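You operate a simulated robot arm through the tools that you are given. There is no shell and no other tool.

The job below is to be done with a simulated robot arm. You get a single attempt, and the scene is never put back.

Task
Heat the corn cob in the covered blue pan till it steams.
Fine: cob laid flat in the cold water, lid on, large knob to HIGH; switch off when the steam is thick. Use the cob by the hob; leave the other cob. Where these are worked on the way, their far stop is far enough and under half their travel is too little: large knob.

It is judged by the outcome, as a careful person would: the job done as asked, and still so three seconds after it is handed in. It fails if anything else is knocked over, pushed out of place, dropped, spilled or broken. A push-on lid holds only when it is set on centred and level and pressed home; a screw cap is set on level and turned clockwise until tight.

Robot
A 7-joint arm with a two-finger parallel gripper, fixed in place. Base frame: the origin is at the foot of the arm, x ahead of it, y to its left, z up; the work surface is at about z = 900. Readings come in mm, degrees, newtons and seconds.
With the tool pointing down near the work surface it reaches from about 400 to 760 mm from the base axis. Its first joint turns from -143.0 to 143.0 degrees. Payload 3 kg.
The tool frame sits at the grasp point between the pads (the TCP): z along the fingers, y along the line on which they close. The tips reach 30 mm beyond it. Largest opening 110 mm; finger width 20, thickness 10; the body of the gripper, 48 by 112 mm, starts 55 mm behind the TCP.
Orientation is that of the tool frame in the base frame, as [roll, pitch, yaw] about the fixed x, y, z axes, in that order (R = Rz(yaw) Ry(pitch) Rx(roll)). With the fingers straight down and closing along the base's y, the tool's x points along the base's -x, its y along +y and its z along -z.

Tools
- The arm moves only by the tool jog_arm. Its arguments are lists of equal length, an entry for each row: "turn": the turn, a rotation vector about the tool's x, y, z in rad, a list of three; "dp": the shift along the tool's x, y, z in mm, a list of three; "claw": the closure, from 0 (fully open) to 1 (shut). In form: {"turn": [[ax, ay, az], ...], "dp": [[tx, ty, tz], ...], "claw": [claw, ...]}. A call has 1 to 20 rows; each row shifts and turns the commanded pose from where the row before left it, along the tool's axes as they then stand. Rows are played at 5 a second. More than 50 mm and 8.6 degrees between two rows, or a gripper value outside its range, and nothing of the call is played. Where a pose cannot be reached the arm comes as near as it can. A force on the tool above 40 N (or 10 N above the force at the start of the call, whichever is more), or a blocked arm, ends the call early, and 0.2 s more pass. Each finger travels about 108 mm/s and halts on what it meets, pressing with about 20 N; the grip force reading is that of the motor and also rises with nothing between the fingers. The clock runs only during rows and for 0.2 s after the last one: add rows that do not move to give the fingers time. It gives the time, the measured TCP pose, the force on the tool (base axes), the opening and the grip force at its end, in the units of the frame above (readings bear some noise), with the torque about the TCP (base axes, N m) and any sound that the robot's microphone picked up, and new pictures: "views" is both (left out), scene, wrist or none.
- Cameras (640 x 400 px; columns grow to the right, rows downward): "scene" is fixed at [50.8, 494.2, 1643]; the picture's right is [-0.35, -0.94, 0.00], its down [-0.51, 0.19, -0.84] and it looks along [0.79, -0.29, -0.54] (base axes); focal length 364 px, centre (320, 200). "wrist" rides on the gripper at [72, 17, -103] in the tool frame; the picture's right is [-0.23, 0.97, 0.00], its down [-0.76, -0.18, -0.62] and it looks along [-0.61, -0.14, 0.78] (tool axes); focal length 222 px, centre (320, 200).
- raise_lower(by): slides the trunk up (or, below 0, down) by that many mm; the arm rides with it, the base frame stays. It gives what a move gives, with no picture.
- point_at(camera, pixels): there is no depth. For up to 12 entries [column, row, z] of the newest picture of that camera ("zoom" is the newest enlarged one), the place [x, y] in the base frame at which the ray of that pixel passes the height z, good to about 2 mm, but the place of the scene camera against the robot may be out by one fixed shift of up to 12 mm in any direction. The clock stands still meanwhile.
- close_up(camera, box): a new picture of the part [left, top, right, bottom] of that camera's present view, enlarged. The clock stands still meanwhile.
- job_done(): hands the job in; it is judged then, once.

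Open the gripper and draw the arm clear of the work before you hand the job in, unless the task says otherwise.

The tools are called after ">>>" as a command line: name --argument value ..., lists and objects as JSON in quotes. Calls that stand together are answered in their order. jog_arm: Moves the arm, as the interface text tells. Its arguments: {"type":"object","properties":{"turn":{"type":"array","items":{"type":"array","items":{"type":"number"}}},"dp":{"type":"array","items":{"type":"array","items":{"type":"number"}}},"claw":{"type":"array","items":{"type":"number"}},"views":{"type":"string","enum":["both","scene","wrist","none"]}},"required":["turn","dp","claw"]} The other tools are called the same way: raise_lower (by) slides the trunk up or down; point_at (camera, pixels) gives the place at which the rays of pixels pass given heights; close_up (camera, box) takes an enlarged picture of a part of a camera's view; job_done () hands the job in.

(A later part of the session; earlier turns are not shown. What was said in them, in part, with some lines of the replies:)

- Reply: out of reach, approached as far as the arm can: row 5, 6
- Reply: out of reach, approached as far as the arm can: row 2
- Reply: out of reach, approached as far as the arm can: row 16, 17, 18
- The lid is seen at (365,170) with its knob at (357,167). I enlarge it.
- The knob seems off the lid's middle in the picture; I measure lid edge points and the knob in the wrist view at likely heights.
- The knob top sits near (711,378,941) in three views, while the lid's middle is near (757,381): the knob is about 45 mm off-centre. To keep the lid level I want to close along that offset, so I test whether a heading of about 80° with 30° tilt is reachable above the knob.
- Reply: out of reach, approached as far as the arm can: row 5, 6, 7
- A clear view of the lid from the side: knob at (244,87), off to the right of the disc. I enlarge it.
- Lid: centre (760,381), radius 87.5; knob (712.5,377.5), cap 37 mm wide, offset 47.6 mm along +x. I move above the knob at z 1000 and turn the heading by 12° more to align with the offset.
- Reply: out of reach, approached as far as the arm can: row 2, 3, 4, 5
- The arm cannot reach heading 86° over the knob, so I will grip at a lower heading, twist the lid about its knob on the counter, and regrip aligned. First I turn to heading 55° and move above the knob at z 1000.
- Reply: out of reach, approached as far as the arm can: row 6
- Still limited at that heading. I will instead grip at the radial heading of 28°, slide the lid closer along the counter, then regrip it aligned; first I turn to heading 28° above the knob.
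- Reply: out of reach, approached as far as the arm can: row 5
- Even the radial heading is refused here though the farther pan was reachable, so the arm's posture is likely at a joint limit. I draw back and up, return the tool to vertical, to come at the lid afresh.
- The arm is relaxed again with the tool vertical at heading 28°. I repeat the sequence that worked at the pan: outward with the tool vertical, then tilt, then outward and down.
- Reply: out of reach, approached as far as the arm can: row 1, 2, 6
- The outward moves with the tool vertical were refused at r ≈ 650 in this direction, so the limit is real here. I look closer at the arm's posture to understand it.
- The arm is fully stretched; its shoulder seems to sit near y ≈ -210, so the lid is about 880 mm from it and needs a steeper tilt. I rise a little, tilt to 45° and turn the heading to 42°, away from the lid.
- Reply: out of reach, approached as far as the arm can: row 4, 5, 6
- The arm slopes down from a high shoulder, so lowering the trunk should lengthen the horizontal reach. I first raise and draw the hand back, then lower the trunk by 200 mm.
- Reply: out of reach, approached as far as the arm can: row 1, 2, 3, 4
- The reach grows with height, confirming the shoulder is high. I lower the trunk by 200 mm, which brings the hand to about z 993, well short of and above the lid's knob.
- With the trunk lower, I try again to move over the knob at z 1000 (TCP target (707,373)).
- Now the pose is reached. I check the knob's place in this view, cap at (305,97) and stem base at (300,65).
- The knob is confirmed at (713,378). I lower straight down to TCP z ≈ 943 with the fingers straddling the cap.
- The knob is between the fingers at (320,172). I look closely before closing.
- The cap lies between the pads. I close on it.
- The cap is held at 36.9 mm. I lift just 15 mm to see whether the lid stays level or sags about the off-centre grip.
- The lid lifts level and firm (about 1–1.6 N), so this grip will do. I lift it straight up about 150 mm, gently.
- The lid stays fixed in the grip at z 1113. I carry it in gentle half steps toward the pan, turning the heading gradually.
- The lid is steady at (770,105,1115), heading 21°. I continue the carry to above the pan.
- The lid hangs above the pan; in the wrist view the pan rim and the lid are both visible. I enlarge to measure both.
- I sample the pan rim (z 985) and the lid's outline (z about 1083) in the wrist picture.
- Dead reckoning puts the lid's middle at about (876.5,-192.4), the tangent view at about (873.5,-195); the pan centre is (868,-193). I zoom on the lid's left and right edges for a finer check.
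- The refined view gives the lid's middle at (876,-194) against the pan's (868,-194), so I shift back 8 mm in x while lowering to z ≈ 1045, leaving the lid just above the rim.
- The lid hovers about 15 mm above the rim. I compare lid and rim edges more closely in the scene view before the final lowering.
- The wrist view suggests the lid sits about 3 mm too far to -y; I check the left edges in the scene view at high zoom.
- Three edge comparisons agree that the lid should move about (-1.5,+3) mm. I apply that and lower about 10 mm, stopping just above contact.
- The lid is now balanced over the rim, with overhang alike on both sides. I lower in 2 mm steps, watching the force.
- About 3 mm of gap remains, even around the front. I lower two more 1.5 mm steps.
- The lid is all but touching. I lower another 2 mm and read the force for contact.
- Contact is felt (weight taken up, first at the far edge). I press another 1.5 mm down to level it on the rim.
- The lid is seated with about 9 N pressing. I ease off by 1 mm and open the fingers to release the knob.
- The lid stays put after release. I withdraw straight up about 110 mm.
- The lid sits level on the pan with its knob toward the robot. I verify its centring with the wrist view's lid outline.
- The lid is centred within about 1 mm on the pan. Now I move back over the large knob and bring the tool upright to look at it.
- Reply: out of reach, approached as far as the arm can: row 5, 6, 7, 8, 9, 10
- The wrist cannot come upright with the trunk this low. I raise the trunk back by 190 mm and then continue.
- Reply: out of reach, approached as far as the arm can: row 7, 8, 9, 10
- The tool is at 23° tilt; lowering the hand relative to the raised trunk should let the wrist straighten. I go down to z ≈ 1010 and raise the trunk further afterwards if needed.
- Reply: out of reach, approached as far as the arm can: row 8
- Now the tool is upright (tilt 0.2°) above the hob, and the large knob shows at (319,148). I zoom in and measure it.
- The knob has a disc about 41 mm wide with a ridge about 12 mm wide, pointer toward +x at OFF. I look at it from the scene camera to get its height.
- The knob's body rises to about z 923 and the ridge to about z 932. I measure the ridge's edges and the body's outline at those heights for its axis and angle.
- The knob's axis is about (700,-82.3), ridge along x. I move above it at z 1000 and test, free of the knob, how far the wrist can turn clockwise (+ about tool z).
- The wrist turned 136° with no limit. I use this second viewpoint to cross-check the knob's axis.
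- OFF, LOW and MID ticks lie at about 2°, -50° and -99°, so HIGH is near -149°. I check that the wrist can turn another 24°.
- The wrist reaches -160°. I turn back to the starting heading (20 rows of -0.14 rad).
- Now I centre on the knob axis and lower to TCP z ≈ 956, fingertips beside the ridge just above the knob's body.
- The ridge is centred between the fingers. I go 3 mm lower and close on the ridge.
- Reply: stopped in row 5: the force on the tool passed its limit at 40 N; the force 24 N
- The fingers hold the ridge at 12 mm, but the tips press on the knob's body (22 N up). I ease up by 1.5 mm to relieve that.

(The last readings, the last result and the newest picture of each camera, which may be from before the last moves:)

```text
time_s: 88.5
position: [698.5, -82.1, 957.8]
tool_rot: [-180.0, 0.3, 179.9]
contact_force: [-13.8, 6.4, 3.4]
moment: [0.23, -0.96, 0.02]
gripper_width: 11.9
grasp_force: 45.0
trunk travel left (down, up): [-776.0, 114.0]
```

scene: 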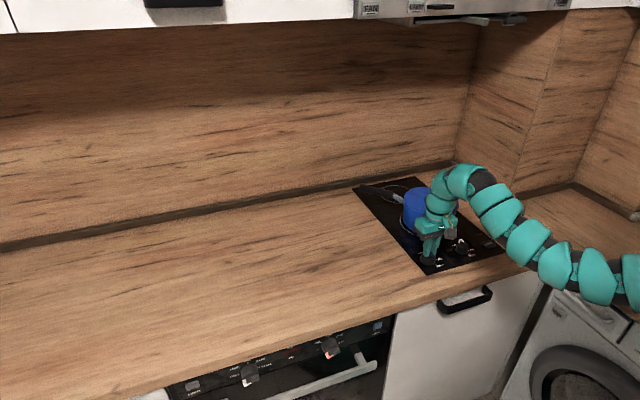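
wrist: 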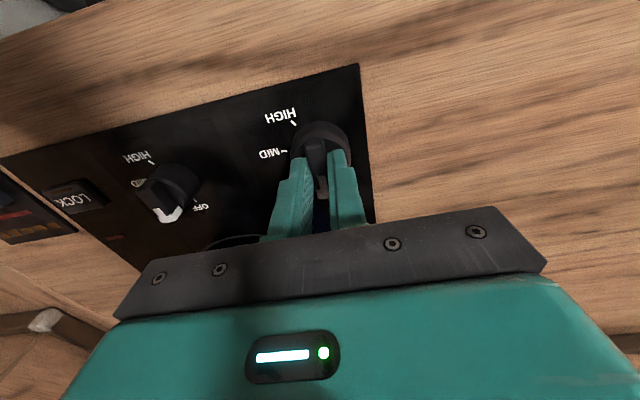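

Side forces of 14 N remain. I open slightly to release them and re-read the pose.

>>> jog_arm --turn '[[0, 0, 0], [0, 0, 0]]' --dp '[[0, 0, 0], [0, 0, 0]]' --claw '[0.8, 0.8]'

>>> close_up --camera "wrist" --box '[240, 80, 400, 220]'

```text
time_s: 89.1
position: [701.0, -83.8, 959.7]
tool_rot: [-179.9, 0.4, 179.7]
contact_force: [2.6, -2.0, 7.3]
moment: [0.01, -0.02, 0.02]
gripper_width: 20.7
grasp_force: 0.0
trunk travel left (down, up): [-776.0, 114.0]
```

scene: 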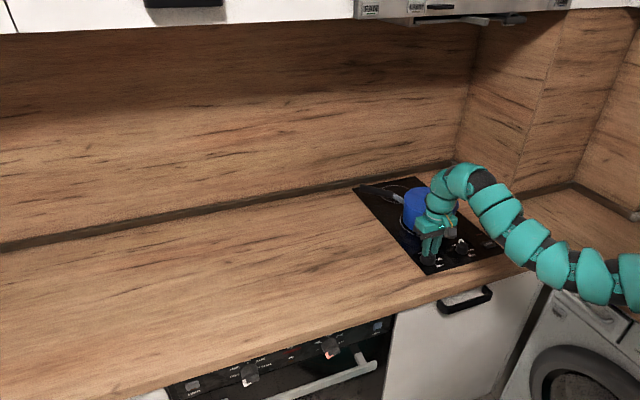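
wrist: 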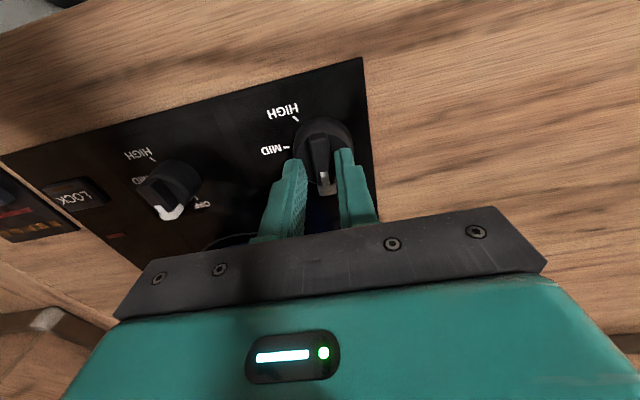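

```text
2.86 times, centred on (320, 150) of wrist
```

zoom: 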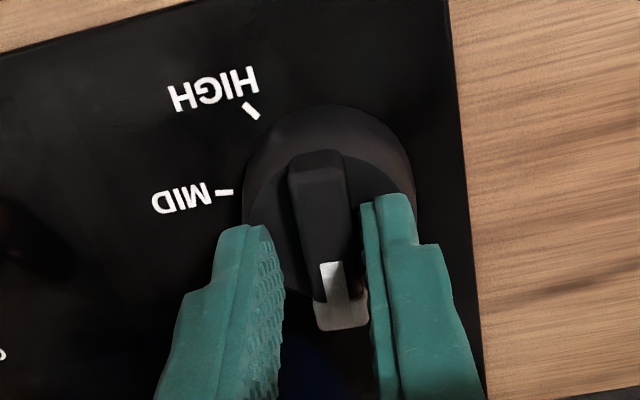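

The fingers are free and straddle the ridge at z 959.7. I nudge to the knob's axis and close again, more gently, at this slightly higher level.

>>> jog_arm --turn '[[0, 0, 0], [0, 0, 0], [0, 0, 0], [0, 0, 0]]' --dp '[[1.5, 1.0, -0.5], [0, 0, 0], [0, 0, 0], [0, 0, 0]]' --claw '[0.8, 0.86, 0.9, 0.9]'

>>> close_up --camera "wrist" --box '[240, 80, 400, 220]'

```text
time_s: 90.1
position: [699.0, -81.5, 958.5]
tool_rot: [-180.0, 0.2, 179.8]
contact_force: [1.4, -1.2, 0.3]
moment: [0.02, -0.06, 0.0]
gripper_width: 11.8
grasp_force: 1.0
trunk travel left (down, up): [-776.0, 114.0]
```

scene: 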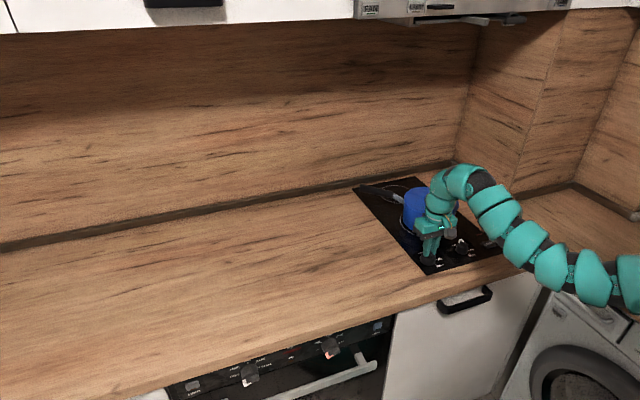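
wrist: 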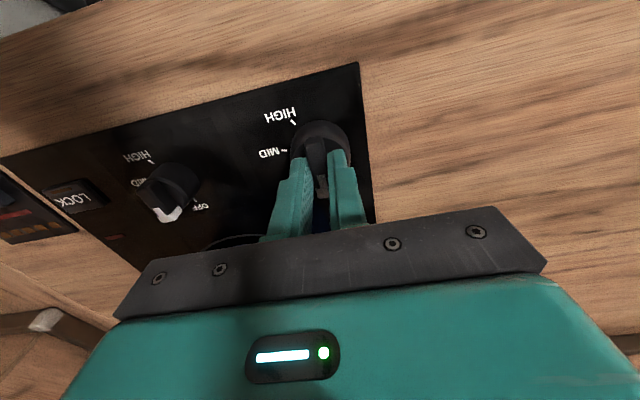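

```text
2.86 times, centred on (320, 150) of wrist
```

zoom: 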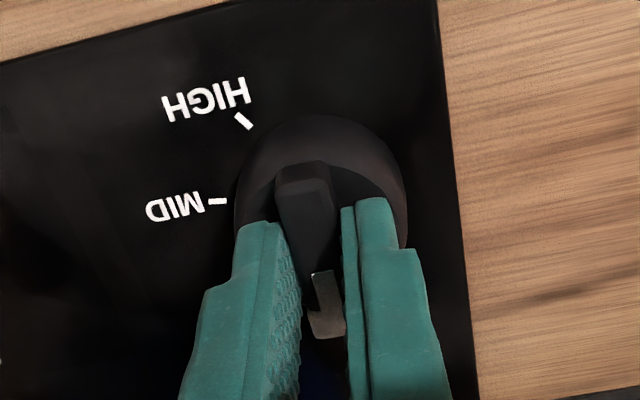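

The ridge is held lightly at 11.8 mm with no stray force. I begin turning clockwise, first 30°, watching torque.

>>> jog_arm --turn '[[0, 0, 0.1], [0, 0, 0.1], [0, 0, 0.1], [0, 0, 0.1], [0, 0, 0.1], [0, 0, 0]]' --dp '[[0, 0, 0], [0, 0, 0], [0, 0, 0], [0, 0, 0], [0, 0, 0], [0, 0, 0]]' --claw '[0.91, 0.91, 0.91, 0.91, 0.91, 0.91]'

>>> close_up --camera "wrist" --box '[240, 80, 400, 220]'

```text
time_s: 91.5
position: [699.3, -81.1, 958.4]
tool_rot: [179.9, 0.4, 151.1]
contact_force: [3.8, -0.5, 9.7]
moment: [0.53, 1.01, -0.02]
gripper_width: 11.7
grasp_force: 45.0
trunk travel left (down, up): [-776.0, 114.0]
```

scene: 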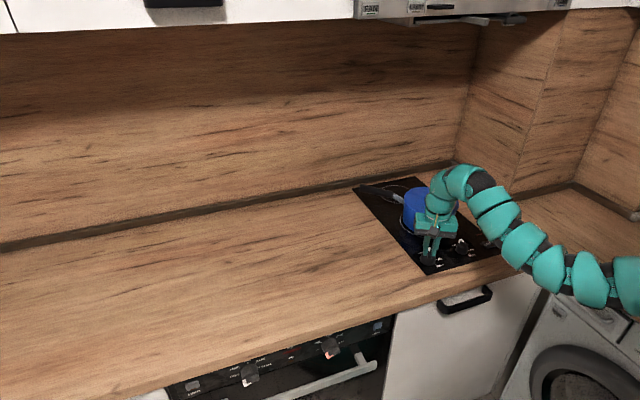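
wrist: 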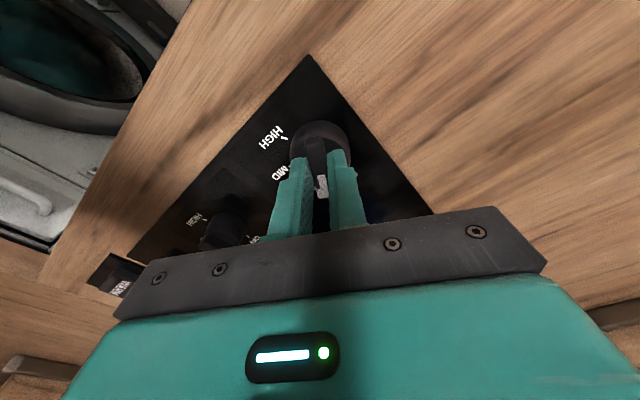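

```text
2.86 times, centred on (320, 150) of wrist
```

zoom: 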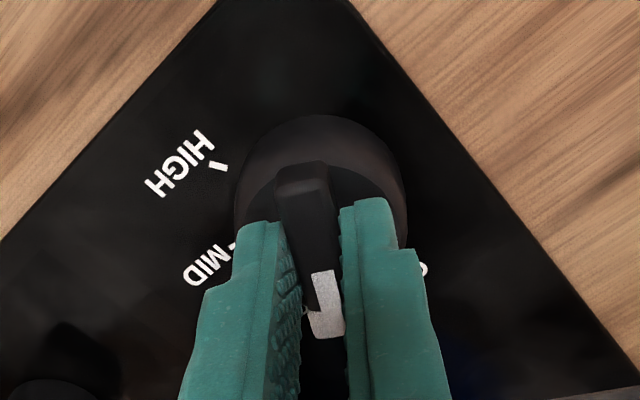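

The knob turned with the gripper to about -29°. I continue with a slightly lighter grip, another 57°.

>>> jog_arm --turn '[[0, 0, 0], [0, 0, 0.1], [0, 0, 0.1], [0, 0, 0.1], [0, 0, 0.1], [0, 0, 0.1], [0, 0, 0.1], [0, 0, 0.1], [0, 0, 0.1], [0, 0, 0.1], [0, 0, 0.1], [0, 0, 0]]' --dp '[[0, 0, 0], [0, 0, 0], [0, 0, 0], [0, 0, 0], [0, 0, 0], [0, 0, 0], [0, 0, 0], [0, 0, 0], [0, 0, 0], [0, 0, 0], [0, 0, 0], [0, 0, 0]]' --claw '[0.9, 0.9, 0.9, 0.9, 0.9, 0.9, 0.9, 0.9, 0.9, 0.9, 0.9, 0.9]'

>>> close_up --camera "wrist" --box '[240, 80, 400, 220]'

```text
time_s: 94.1
position: [700.0, -80.3, 957.7]
tool_rot: [179.7, 0.1, 93.8]
contact_force: [15.2, 7.7, 12.8]
moment: [0.3, -0.17, 0.03]
gripper_width: 11.8
grasp_force: 0.9
trunk travel left (down, up): [-776.0, 114.0]
```

scene: 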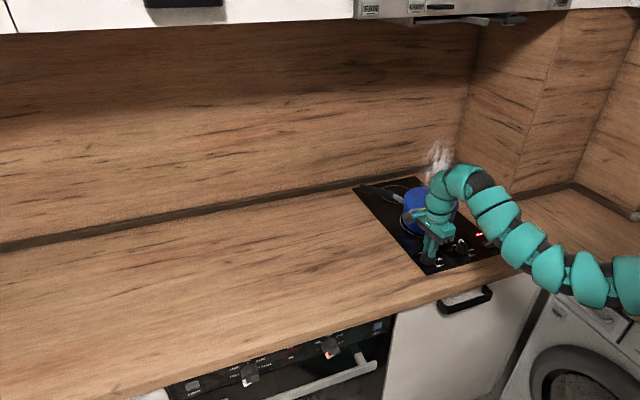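
wrist: 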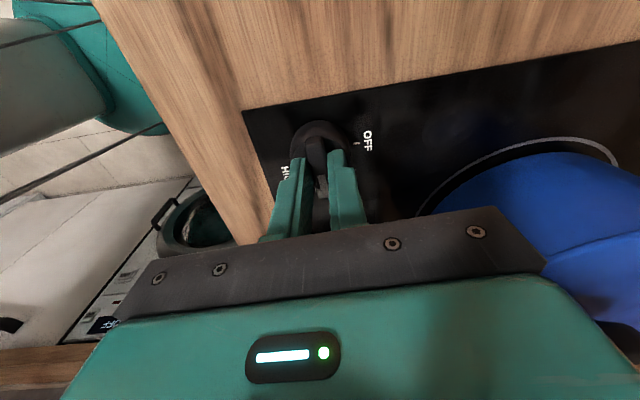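

```text
2.86 times, centred on (320, 150) of wrist
```

zoom: 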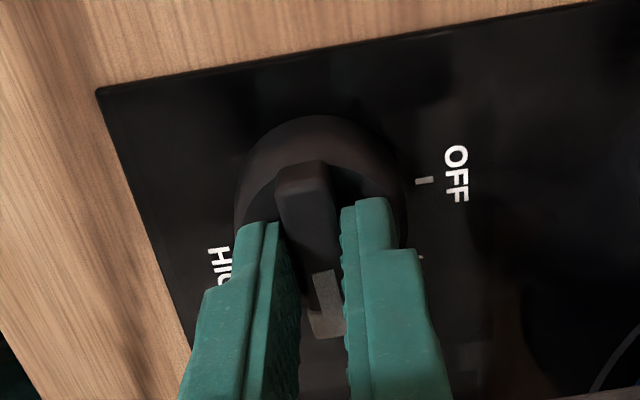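

Steam is already rising at (437,155) with the knob near MID. I ease the side force and turn on toward HIGH, another 57°.

>>> jog_arm --turn '[[0, 0, 0], [0, 0, 0.12], [0, 0, 0.12], [0, 0, 0.12], [0, 0, 0.12], [0, 0, 0.12], [0, 0, 0.12], [0, 0, 0.12], [0, 0, 0.12]]' --dp '[[0.4, 1.0, -0.8], [0, 0, 0], [0, 0, 0], [0, 0, 0], [0, 0, 0], [0, 0, 0], [0, 0, 0], [0, 0, 0], [0, 0, 0]]' --claw '[0.9, 0.9, 0.9, 0.9, 0.9, 0.9, 0.9, 0.9, 0.9]'

>>> close_up --camera "wrist" --box '[240, 80, 400, 220]'

>>> close_up --camera "scene" --box '[390, 110, 520, 280]'

```text
time_s: 96.1
position: [700.3, -81.1, 958.2]
tool_rot: [179.8, -0.1, 38.7]
contact_force: [0.2, -0.9, -1.6]
moment: [0.07, -0.03, -0.04]
gripper_width: 12.0
grasp_force: 9.2
trunk travel left (down, up): [-776.0, 114.0]
```

scene: 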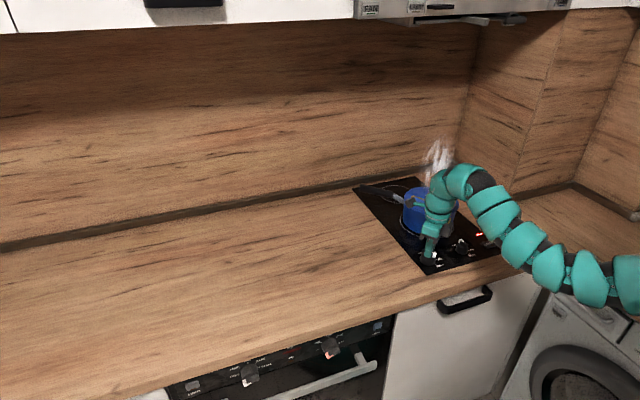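
wrist: 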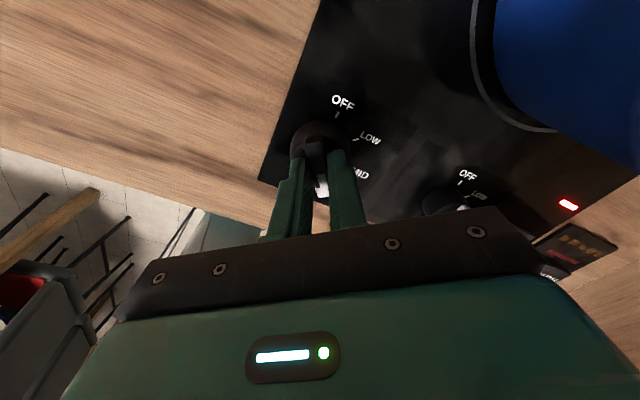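

```text
2.86 times, centred on (320, 150) of wrist
```

zoom: 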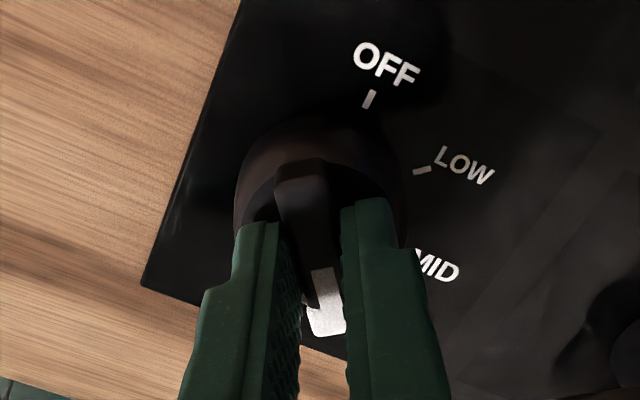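

```text
2.35 times, centred on (455, 195) of scene
```

zoom: 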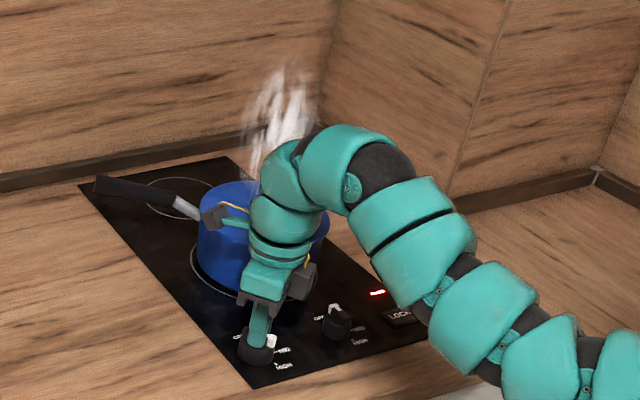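

The knob is at about -141° and steam is growing. I turn the last 9° to HIGH (the far stop) and watch the steam.

>>> jog_arm --turn '[[0, 0, 0.08], [0, 0, 0.08], [0, 0, 0]]' --dp '[[0, 0, 0], [0, 0, 0], [0, 0, 0]]' --claw '[0.9, 0.9, 0.9]'

>>> close_up --camera "scene" --box '[390, 90, 520, 280]'

>>> close_up --camera "wrist" --box '[240, 80, 400, 220]'

```text
time_s: 96.9
position: [699.9, -81.3, 958.0]
tool_rot: [179.8, -0.2, 29.6]
contact_force: [0.4, -3.5, 0.8]
moment: [-0.11, 0.01, 0.02]
gripper_width: 12.2
grasp_force: 1.8
trunk travel left (down, up): [-776.0, 114.0]
```

scene: 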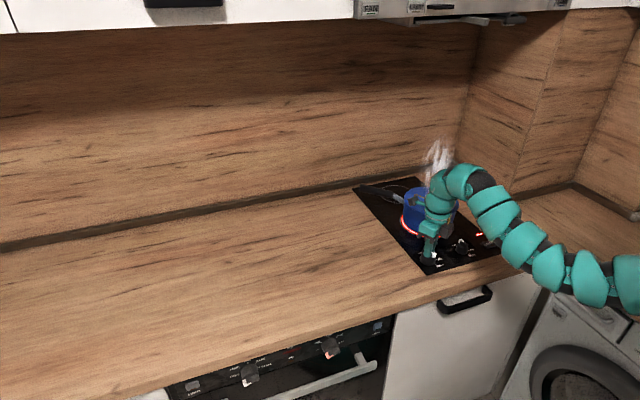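
wrist: 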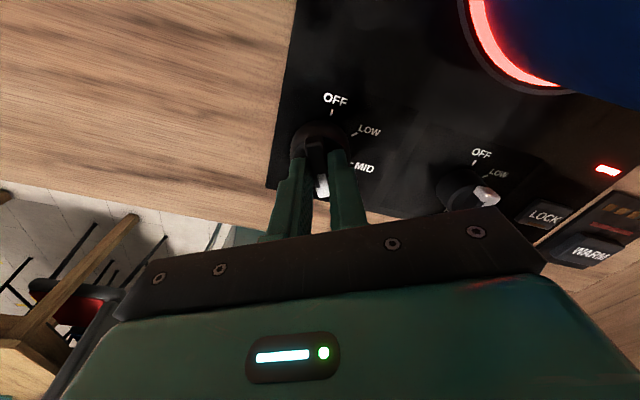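

```text
2.11 times, centred on (455, 185) of scene
```

zoom: 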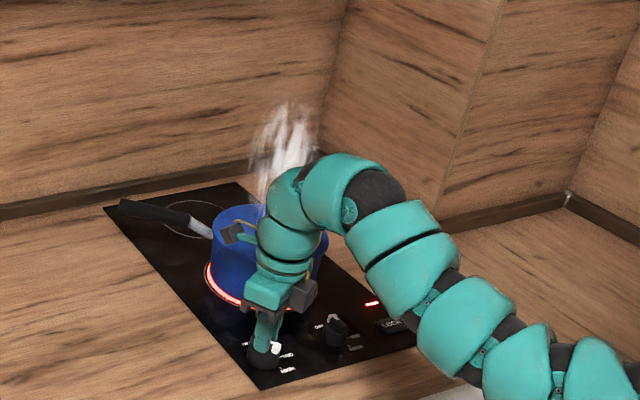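

```text
2.86 times, centred on (320, 150) of wrist
```

zoom: 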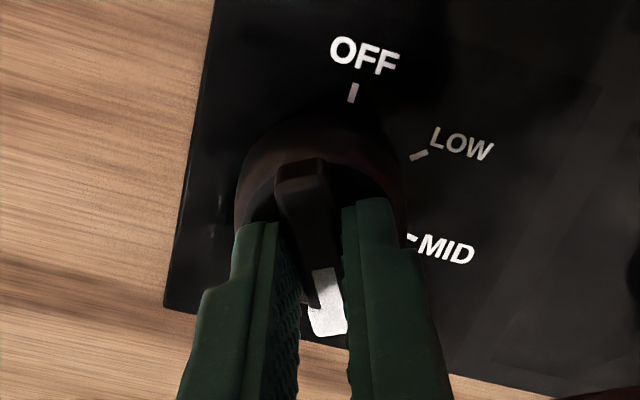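

The burner ring glows red at HIGH (-150°). I hold here and watch the steam thicken for a second.

>>> jog_arm --turn '[[0, 0, 0], [0, 0, 0], [0, 0, 0], [0, 0, 0], [0, 0, 0]]' --dp '[[0, 0, 0], [0, 0, 0], [0, 0, 0], [0, 0, 0], [0, 0, 0]]' --claw '[0.9, 0.9, 0.9, 0.9, 0.9]' --views "scene"

>>> close_up --camera "scene" --box '[390, 90, 520, 280]'

```text
time_s: 98.1
position: [700.3, -80.9, 958.9]
tool_rot: [179.9, -0.2, 29.6]
contact_force: [0.6, -3.7, 0.2]
moment: [-0.05, -0.02, 0.03]
gripper_width: 12.7
grasp_force: 2.0
trunk travel left (down, up): [-776.0, 114.0]
```

scene: 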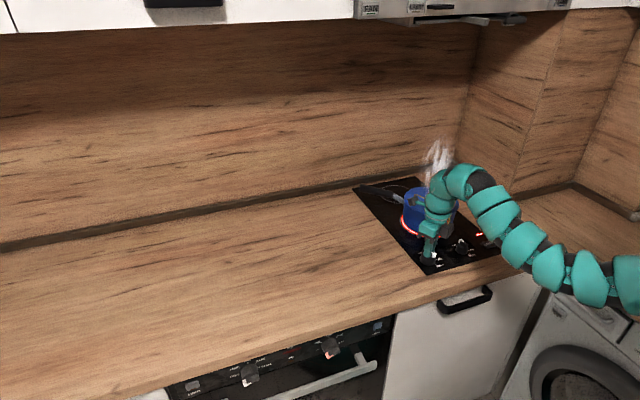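

```text
2.11 times, centred on (455, 185) of scene
```

zoom: 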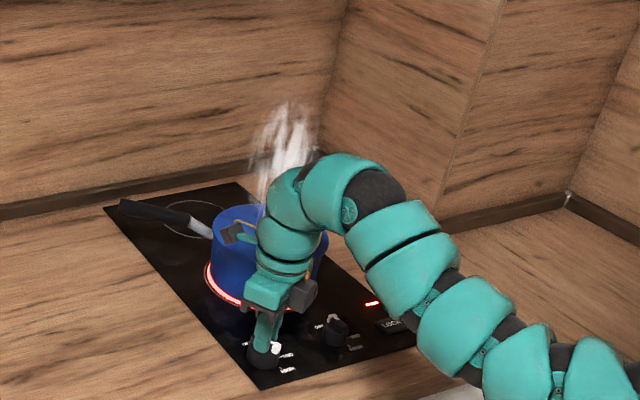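

The steam looks dense and steady now. I enlarge it to judge its thickness.

>>> close_up --camera "scene" --box '[400, 130, 480, 190]'

>>> jog_arm --turn '[[0, 0, 0], [0, 0, 0], [0, 0, 0]]' --dp '[[0, 0, 0], [0, 0, 0], [0, 0, 0]]' --claw '[0.9, 0.9, 0.9]' --views "scene"

>>> close_up --camera "scene" --box '[400, 130, 480, 190]'

```text
6.67 times, centred on (440, 160) of scene
```

zoom: 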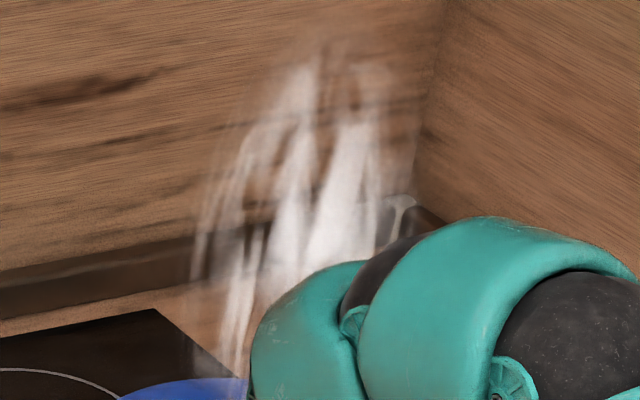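

```text
time_s: 98.9
position: [701.4, -81.9, 958.6]
tool_rot: [179.8, -0.3, 29.6]
contact_force: [0.8, -3.6, -0.7]
moment: [-0.06, -0.02, 0.07]
gripper_width: 13.1
grasp_force: 2.0
trunk travel left (down, up): [-776.0, 114.0]
```

scene: 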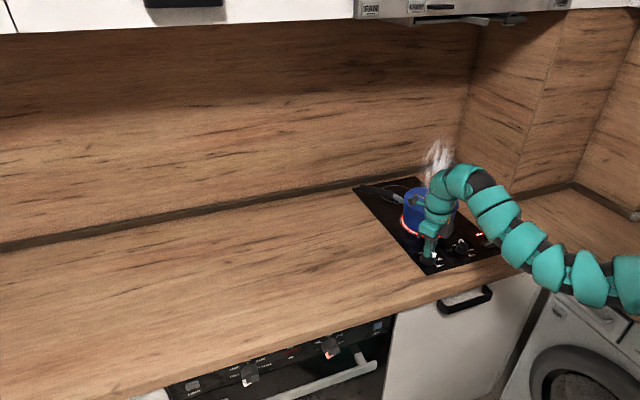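

```text
6.67 times, centred on (440, 160) of scene
```

zoom: 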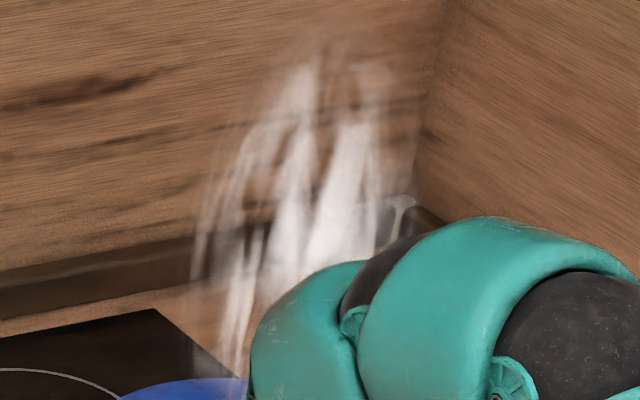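

The steam is unchanged over 0.8 s. I wait two more seconds to see whether it still thickens.

>>> jog_arm --turn '[[0, 0, 0], [0, 0, 0], [0, 0, 0], [0, 0, 0], [0, 0, 0], [0, 0, 0], [0, 0, 0], [0, 0, 0], [0, 0, 0]]' --dp '[[0, 0, 0], [0, 0, 0], [0, 0, 0], [0, 0, 0], [0, 0, 0], [0, 0, 0], [0, 0, 0], [0, 0, 0], [0, 0, 0]]' --claw '[0.9, 0.9, 0.9, 0.9, 0.9, 0.9, 0.9, 0.9, 0.9]' --views "both"

>>> close_up --camera "scene" --box '[400, 130, 480, 190]'

```text
time_s: 100.9
position: [699.9, -81.5, 958.6]
tool_rot: [179.8, -0.3, 29.7]
contact_force: [2.4, -4.0, -0.8]
moment: [-0.07, -0.03, 0.04]
gripper_width: 12.8
grasp_force: 2.0
trunk travel left (down, up): [-776.0, 114.0]
```

scene: 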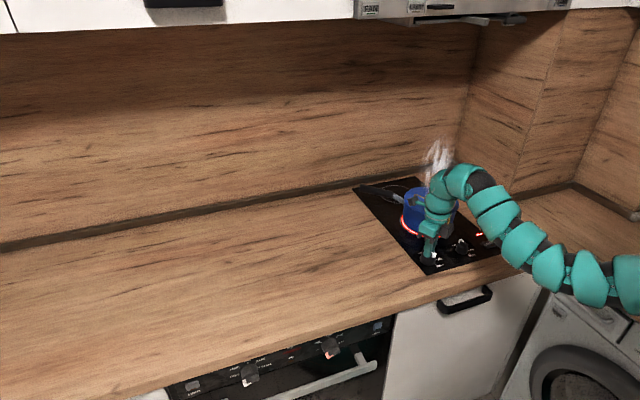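
wrist: 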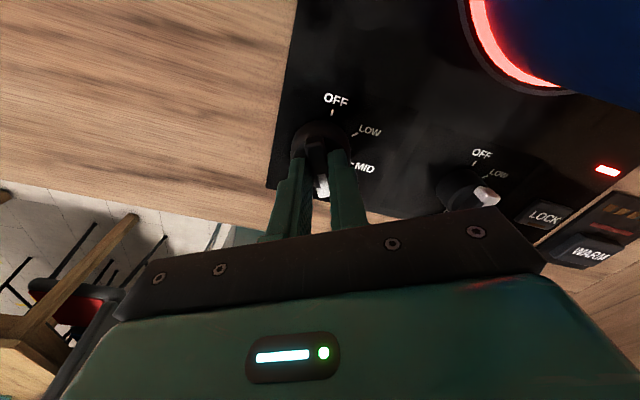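

```text
6.67 times, centred on (440, 160) of scene
```

zoom: 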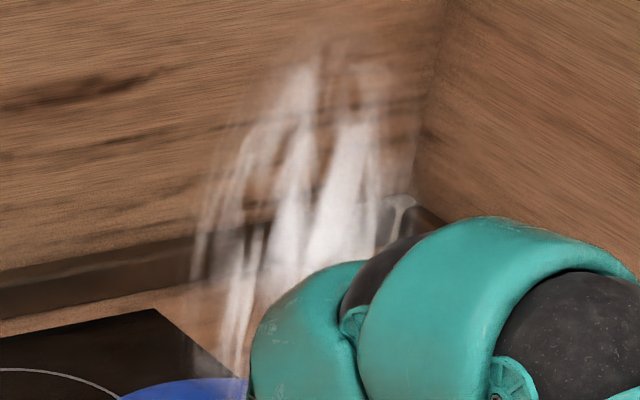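

The steam is thick and steady for several seconds. I switch off now, turning the knob back counterclockwise, first half way.

>>> jog_arm --turn '[[0, 0, -0.13], [0, 0, -0.13], [0, 0, -0.13], [0, 0, -0.13], [0, 0, -0.13], [0, 0, -0.13], [0, 0, -0.13], [0, 0, -0.13], [0, 0, -0.13], [0, 0, -0.13]]' --dp '[[0, 0, 0], [0, 0, 0], [0, 0, 0], [0, 0, 0], [0, 0, 0], [0, 0, 0], [0, 0, 0], [0, 0, 0], [0, 0, 0], [0, 0, 0]]' --claw '[0.9, 0.9, 0.9, 0.9, 0.9, 0.9, 0.9, 0.9, 0.9, 0.9]'

>>> close_up --camera "wrist" --box '[240, 80, 400, 220]'

```text
time_s: 103.1
position: [699.6, -80.9, 959.7]
tool_rot: [179.8, 0.1, 104.4]
contact_force: [0.1, -0.2, 0.6]
moment: [0.03, 0.25, -0.01]
gripper_width: 11.8
grasp_force: 20.8
trunk travel left (down, up): [-776.0, 114.0]
```

scene: 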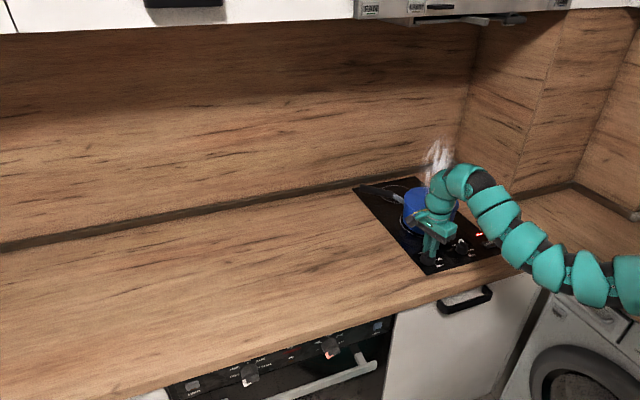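
wrist: 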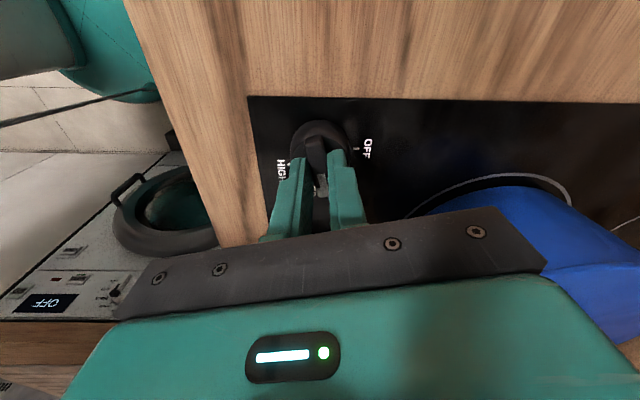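

```text
2.86 times, centred on (320, 150) of wrist
```

zoom: 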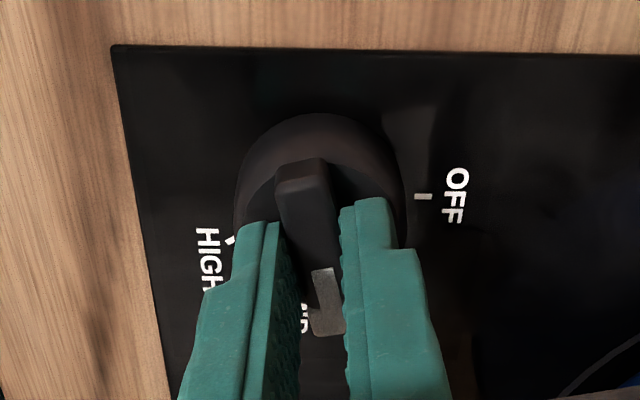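

The knob follows, now near MID. I turn the remaining 76° plus a touch to the OFF stop.

>>> jog_arm --turn '[[0, 0, -0.133], [0, 0, -0.133], [0, 0, -0.133], [0, 0, -0.133], [0, 0, -0.133], [0, 0, -0.133], [0, 0, -0.133], [0, 0, -0.133], [0, 0, -0.133], [0, 0, -0.133], [0, 0, 0]]' --dp '[[0, 0, 0], [0, 0, 0], [0, 0, 0], [0, 0, 0], [0, 0, 0], [0, 0, 0], [0, 0, 0], [0, 0, 0], [0, 0, 0], [0, 0, 0], [0, 0, 0]]' --claw '[0.9, 0.9, 0.9, 0.9, 0.9, 0.9, 0.9, 0.9, 0.9, 0.9, 0.9]'

>>> close_up --camera "wrist" --box '[100, 80, 400, 260]'

>>> close_up --camera "scene" --box '[390, 110, 520, 280]'

```text
time_s: 105.5
position: [699.9, -81.2, 958.8]
tool_rot: [-179.8, 0.3, -179.7]
contact_force: [-1.0, -2.5, 0.9]
moment: [-0.06, 0.03, -0.04]
gripper_width: 12.4
grasp_force: 1.6
trunk travel left (down, up): [-776.0, 114.0]
```

scene: 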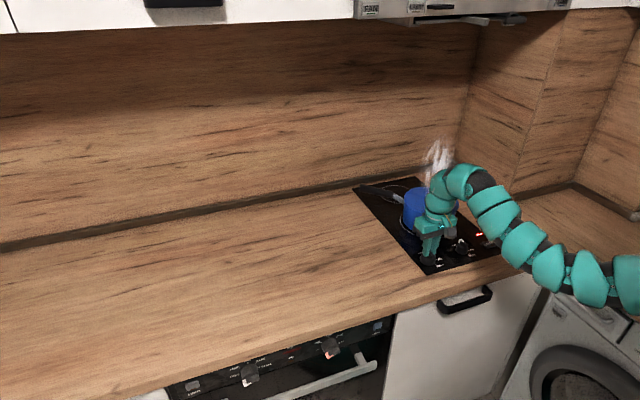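
wrist: 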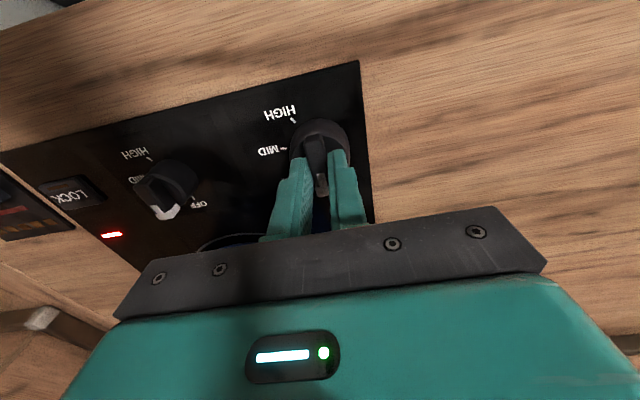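

```text
2.13 times, centred on (250, 170) of wrist
```

zoom: 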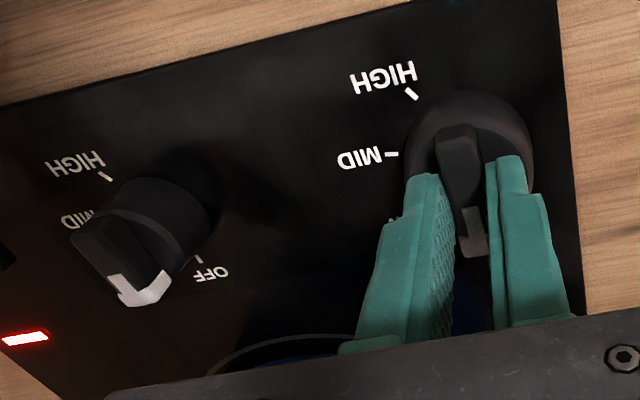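

```text
2.35 times, centred on (455, 195) of scene
```

zoom: 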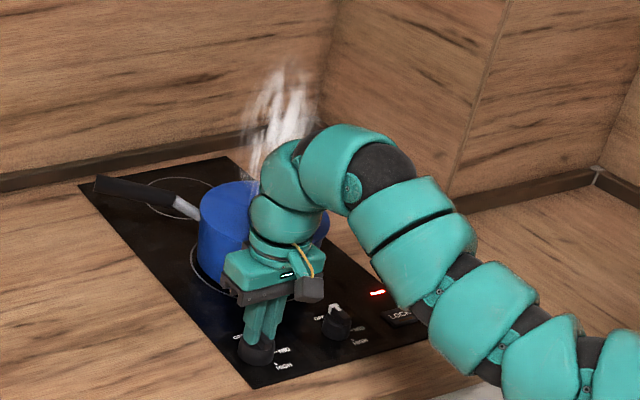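

The knob is back in line with OFF and the ring no longer glows, though the small lamp at (112,235) is still lit. I press a little further to the OFF stop, then open the fingers.

>>> jog_arm --turn '[[0, 0, -0.04], [0, 0, -0.03], [0, 0, 0], [0, 0, 0.05], [0, 0, 0], [0, 0, 0]]' --dp '[[0, 0, 0], [0, 0, 0], [0, 0, 0], [0, 0, 0], [0, 0, 0], [0, 0, 0]]' --claw '[0.9, 0.9, 0.9, 0.8, 0.7, 0.65]'

>>> close_up --camera "wrist" --box '[60, 80, 400, 260]'

```text
time_s: 106.9
position: [701.1, -81.2, 958.4]
tool_rot: [-180.0, 0.2, -178.6]
contact_force: [0.0, 0.0, 0.4]
moment: [-0.03, 0.0, 0.01]
gripper_width: 38.7
grasp_force: 0.1
trunk travel left (down, up): [-776.0, 114.0]
```

scene: 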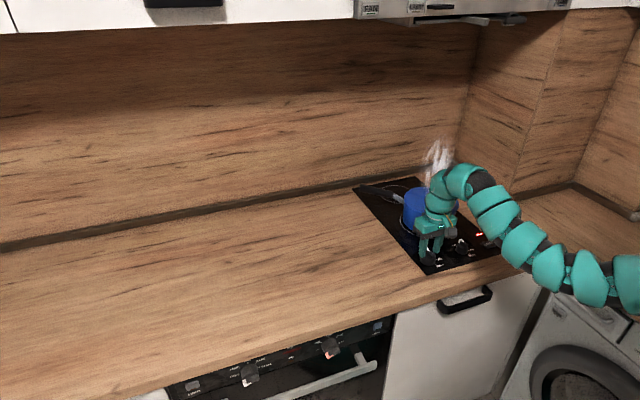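
wrist: 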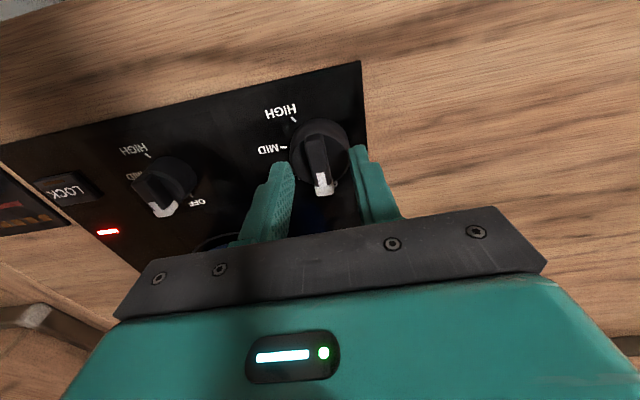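

```text
1.88 times, centred on (230, 170) of wrist
```

zoom: 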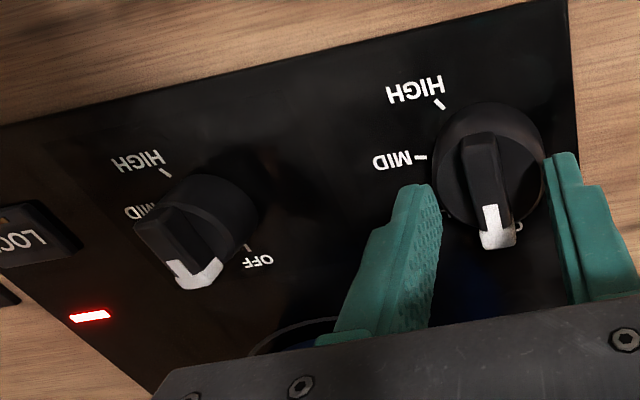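

The fingers are clear and the pointer is at OFF. I lift the hand straight up and draw back to see everything.

>>> jog_arm --turn '[[0, 0, 0], [0, 0, 0], [0, 0, 0], [0, 0, 0], [0, 0, 0], [0, 0, 0], [0, 0, 0]]' --dp '[[0, 0, -15], [0, 0, -30], [0, 0, -35], [10, 10, -35], [30, 30, -10], [35, 30, -5], [0, 0, 0]]' --claw '[0.6, 0.5, 0.4, 0.3, 0.2, 0.1, 0]'

>>> close_up --camera "wrist" --box '[60, 30, 420, 255]'

>>> close_up --camera "scene" --box '[380, 120, 540, 280]'

```text
time_s: 108.5
position: [682.1, -33.4, 1024.0]
tool_rot: [-179.9, 0.3, -178.5]
contact_force: [-0.7, -0.2, -0.1]
moment: [0.02, 0.01, -0.01]
gripper_width: 110.0
grasp_force: 0.0
out of reach, approached as far as the arm can: row 4, 5, 6
trunk travel left (down, up): [-776.0, 114.0]
```

scene: 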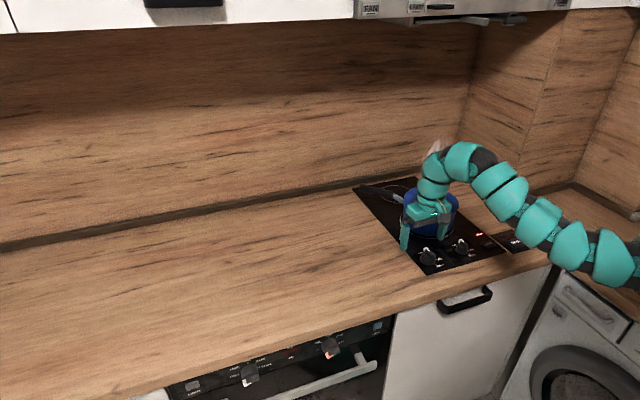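
wrist: 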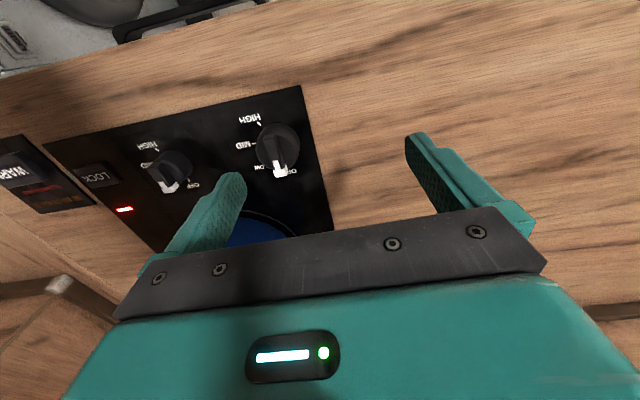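

```text
1.78 times, centred on (240, 142) of wrist
```

zoom: 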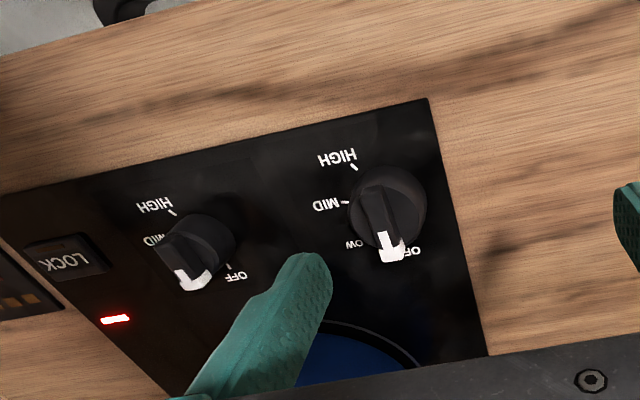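

```text
2.50 times, centred on (460, 200) of scene
```

zoom: 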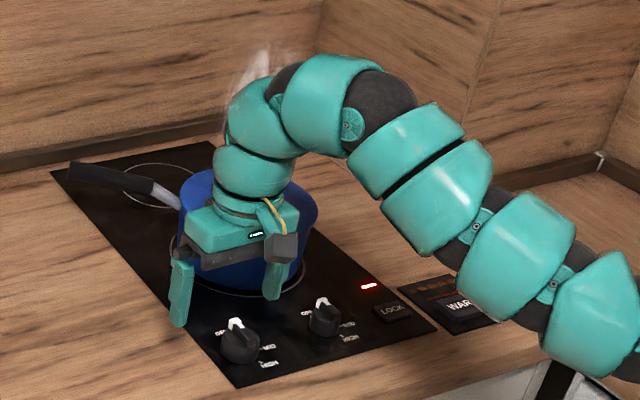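

Both pointers are at OFF, the steam is dying down, and the lid is in place. I draw the open hand away to the left and up, clear of the hob.

>>> jog_arm --turn '[[0, 0, 0], [0, 0, 0], [0, 0, 0], [0, 0, 0], [0, 0, 0], [0, 0, 0], [0, 0, 0], [0, 0, 0]]' --dp '[[12, 32, -10], [12, 32, -14], [12, 32, -17], [12, 32, -17], [12, 32, -17], [12, 32, -20], [12, 32, -20], [0, 0, 0]]' --claw '[0, 0, 0, 0, 0, 0, 0, 0]'

>>> close_up --camera "scene" --box '[350, 100, 550, 290]'

```text
time_s: 110.3
position: [678.6, 8.3, 1041.3]
tool_rot: [-179.9, 0.3, -178.4]
contact_force: [0.4, 0.0, -0.5]
moment: [-0.01, -0.01, 0.02]
gripper_width: 110.1
grasp_force: 0.0
out of reach, approached as far as the arm can: row 1, 2, 3, 4, 5, 6, 7
trunk travel left (down, up): [-776.0, 114.0]
```

scene: 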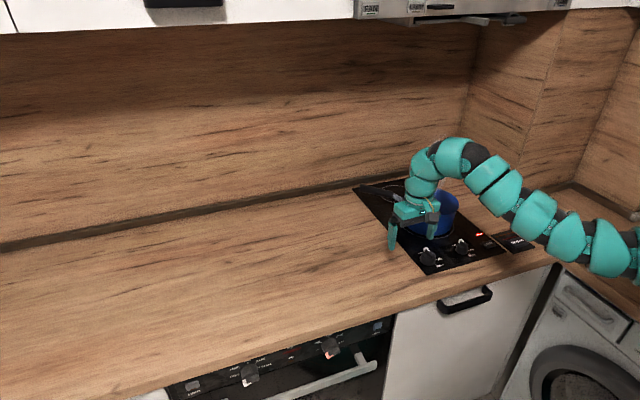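
wrist: 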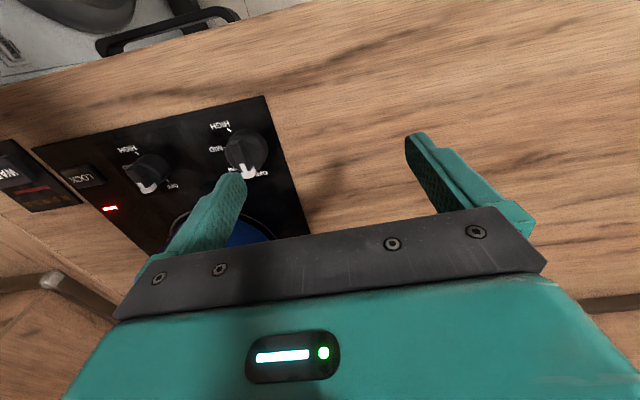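

```text
2.11 times, centred on (450, 195) of scene
```

zoom: 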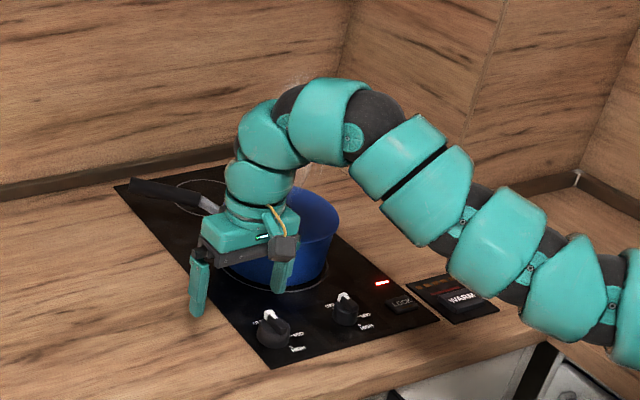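

The steam has nearly died away. The upright wrist is at a limit, so I tilt the hand forward about 15° while moving left, clear of the hob.

>>> jog_arm --turn '[[0, -0.131, 0], [0, -0.131, 0], [0, 0, 0], [0, 0, 0], [0, 0, 0], [0, 0, 0], [0, 0, 0], [0, 0, 0], [0, 0, 0]]' --dp '[[0, 0, 0], [0, 0, 0], [0, 35, -12], [0, 35, -12], [0, 35, -12], [0, 35, -12], [0, 35, -12], [0, 35, -12], [0, 0, 0]]' --claw '[0, 0, 0, 0, 0, 0, 0, 0, 0]'

>>> close_up --camera "scene" --box '[370, 120, 530, 290]'

```text
time_s: 112.3
position: [650.1, 215.3, 1109.3]
tool_rot: [-179.9, 15.3, -178.5]
contact_force: [0.2, 0.3, 0.1]
moment: [0.0, -0.02, -0.02]
gripper_width: 110.1
grasp_force: 0.1
trunk travel left (down, up): [-776.0, 114.0]
```

scene: 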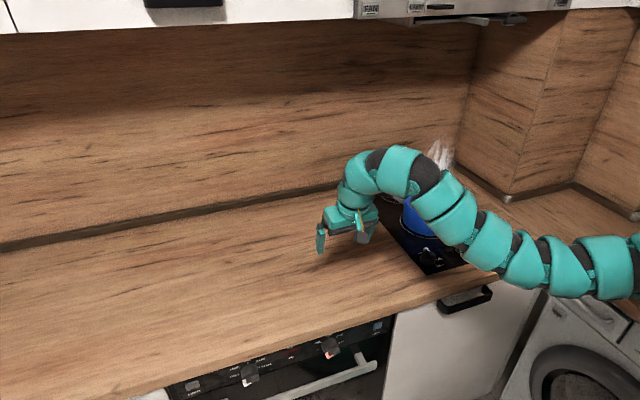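
wrist: 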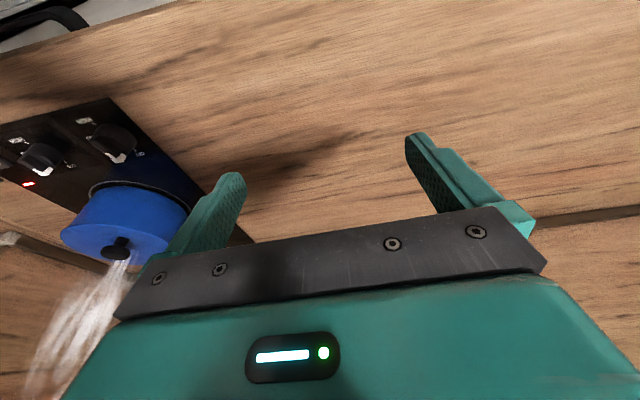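

```text
2.35 times, centred on (450, 205) of scene
```

zoom: 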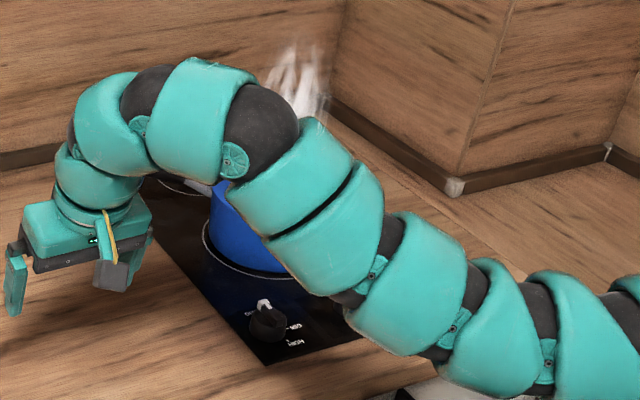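

The lid and pan are seen from the side in the wrist view with steam still rising, ring dark. I check the knobs and lamp closely.

>>> close_up --camera "wrist" --box '[0, 80, 220, 280]'

>>> jog_arm --turn '[[0, 0, 0], [0, 0, 0], [0, 0, 0], [0, 0, 0], [0, 0, 0], [0, 0, 0], [0, 0, 0], [0, 0, 0], [0, 0, 0], [0, 0, 0]]' --dp '[[12, 10, -30], [12, 10, -30], [12, 10, -30], [12, 0, -20], [0, 0, 0], [0, 0, 0], [0, 0, 0], [0, 0, 0], [0, 0, 0], [0, 0, 0]]' --claw '[0, 0, 0, 0, 0, 0, 0, 0, 0, 0]'

>>> close_up --camera "wrist" --box '[0, 80, 240, 280]'

```text
2.00 times, centred on (110, 180) of wrist
```

zoom: 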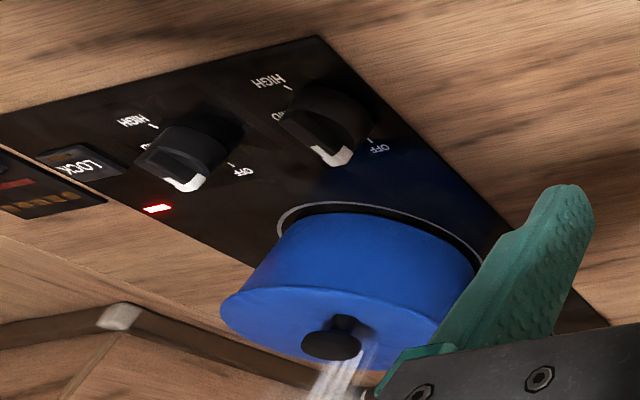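

```text
time_s: 114.5
position: [592.4, 243.1, 1188.7]
tool_rot: [-179.9, 15.3, -178.5]
contact_force: [0.6, 0.1, 0.3]
moment: [0.0, -0.02, -0.02]
gripper_width: 110.0
grasp_force: 0.0
out of reach, approached as far as the arm can: row 4
trunk travel left (down, up): [-776.0, 114.0]
```

scene: 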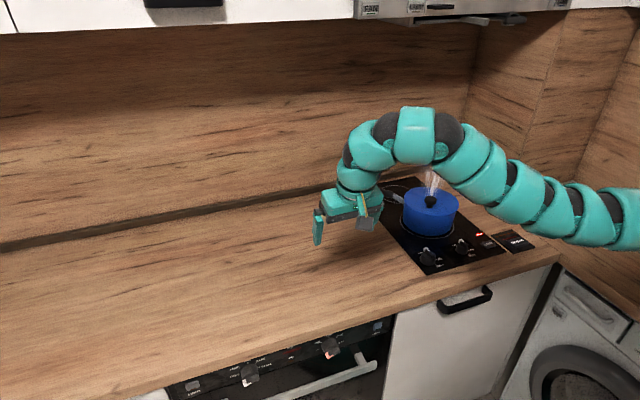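
wrist: 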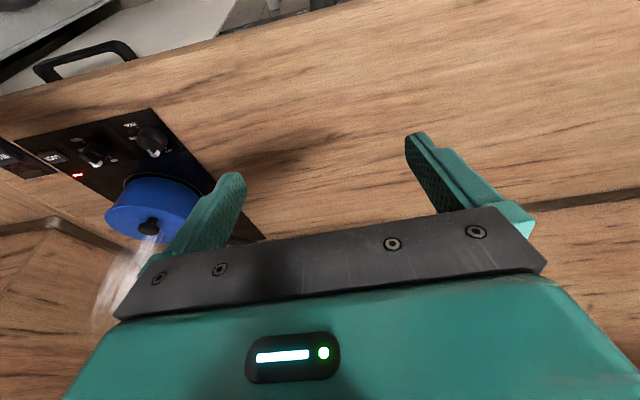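

```text
2.00 times, centred on (120, 180) of wrist
```

zoom: 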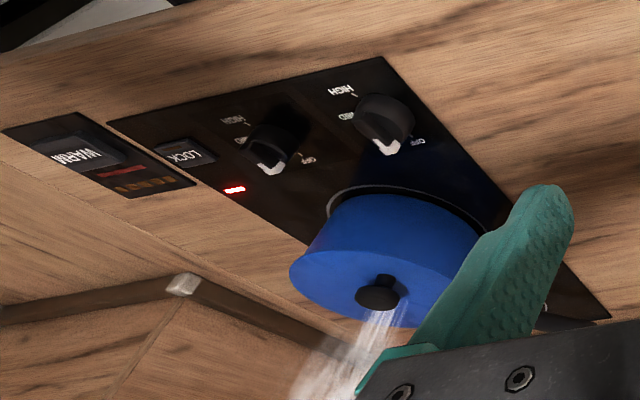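

The hob is now in full view of the scene camera. I take a final close look at the pan, lid and knobs.

>>> close_up --camera "scene" --box '[380, 165, 540, 280]'

```text
3.48 times, centred on (460, 222) of scene
```

zoom: 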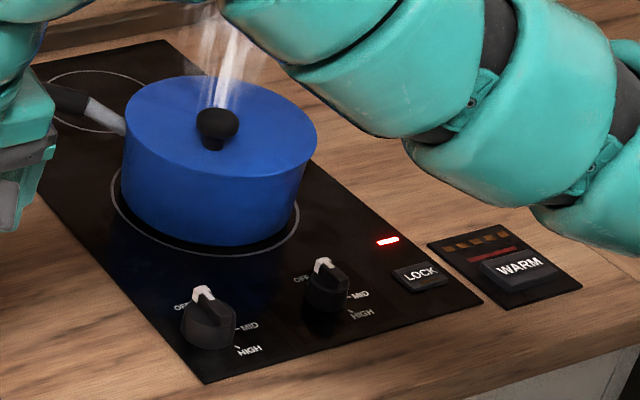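

The pan sits on its ring with the lid on level. Steam is rising, both knobs point to OFF, and the open hand is clear of the work. The red lamp is still lit, most likely as a residual-heat light, since the ring is dark. I hand the job in.

>>> job_done

```text
The job is handed in.
```

I handed the job in: the cob by the hob is in the blue pan, lying flat in the water with the lid on. It was heated until thick steam rose, then switched off.

- **Heating:** I turned the large knob to HIGH, and the burner ring glowed red. Steam had already started on the way up, near MID. At HIGH it stayed thick and steady for about four seconds, then I turned the knob back to OFF.
- **Lid:** its knob is off-centre by about 48 mm, so I set it by the lid's own edge. It measured centred on the pan to about 1 mm and looked level.
- **End state:** both knobs point to OFF and the ring is dark. The open gripper is clear of the hob.
- **Red lamp:** the small lamp by the LOCK button was still lit when I handed in. I took it for a residual-heat light but could not confirm that.
- **Other cob:** I never saw a second cob in any picture, so it was not touched.
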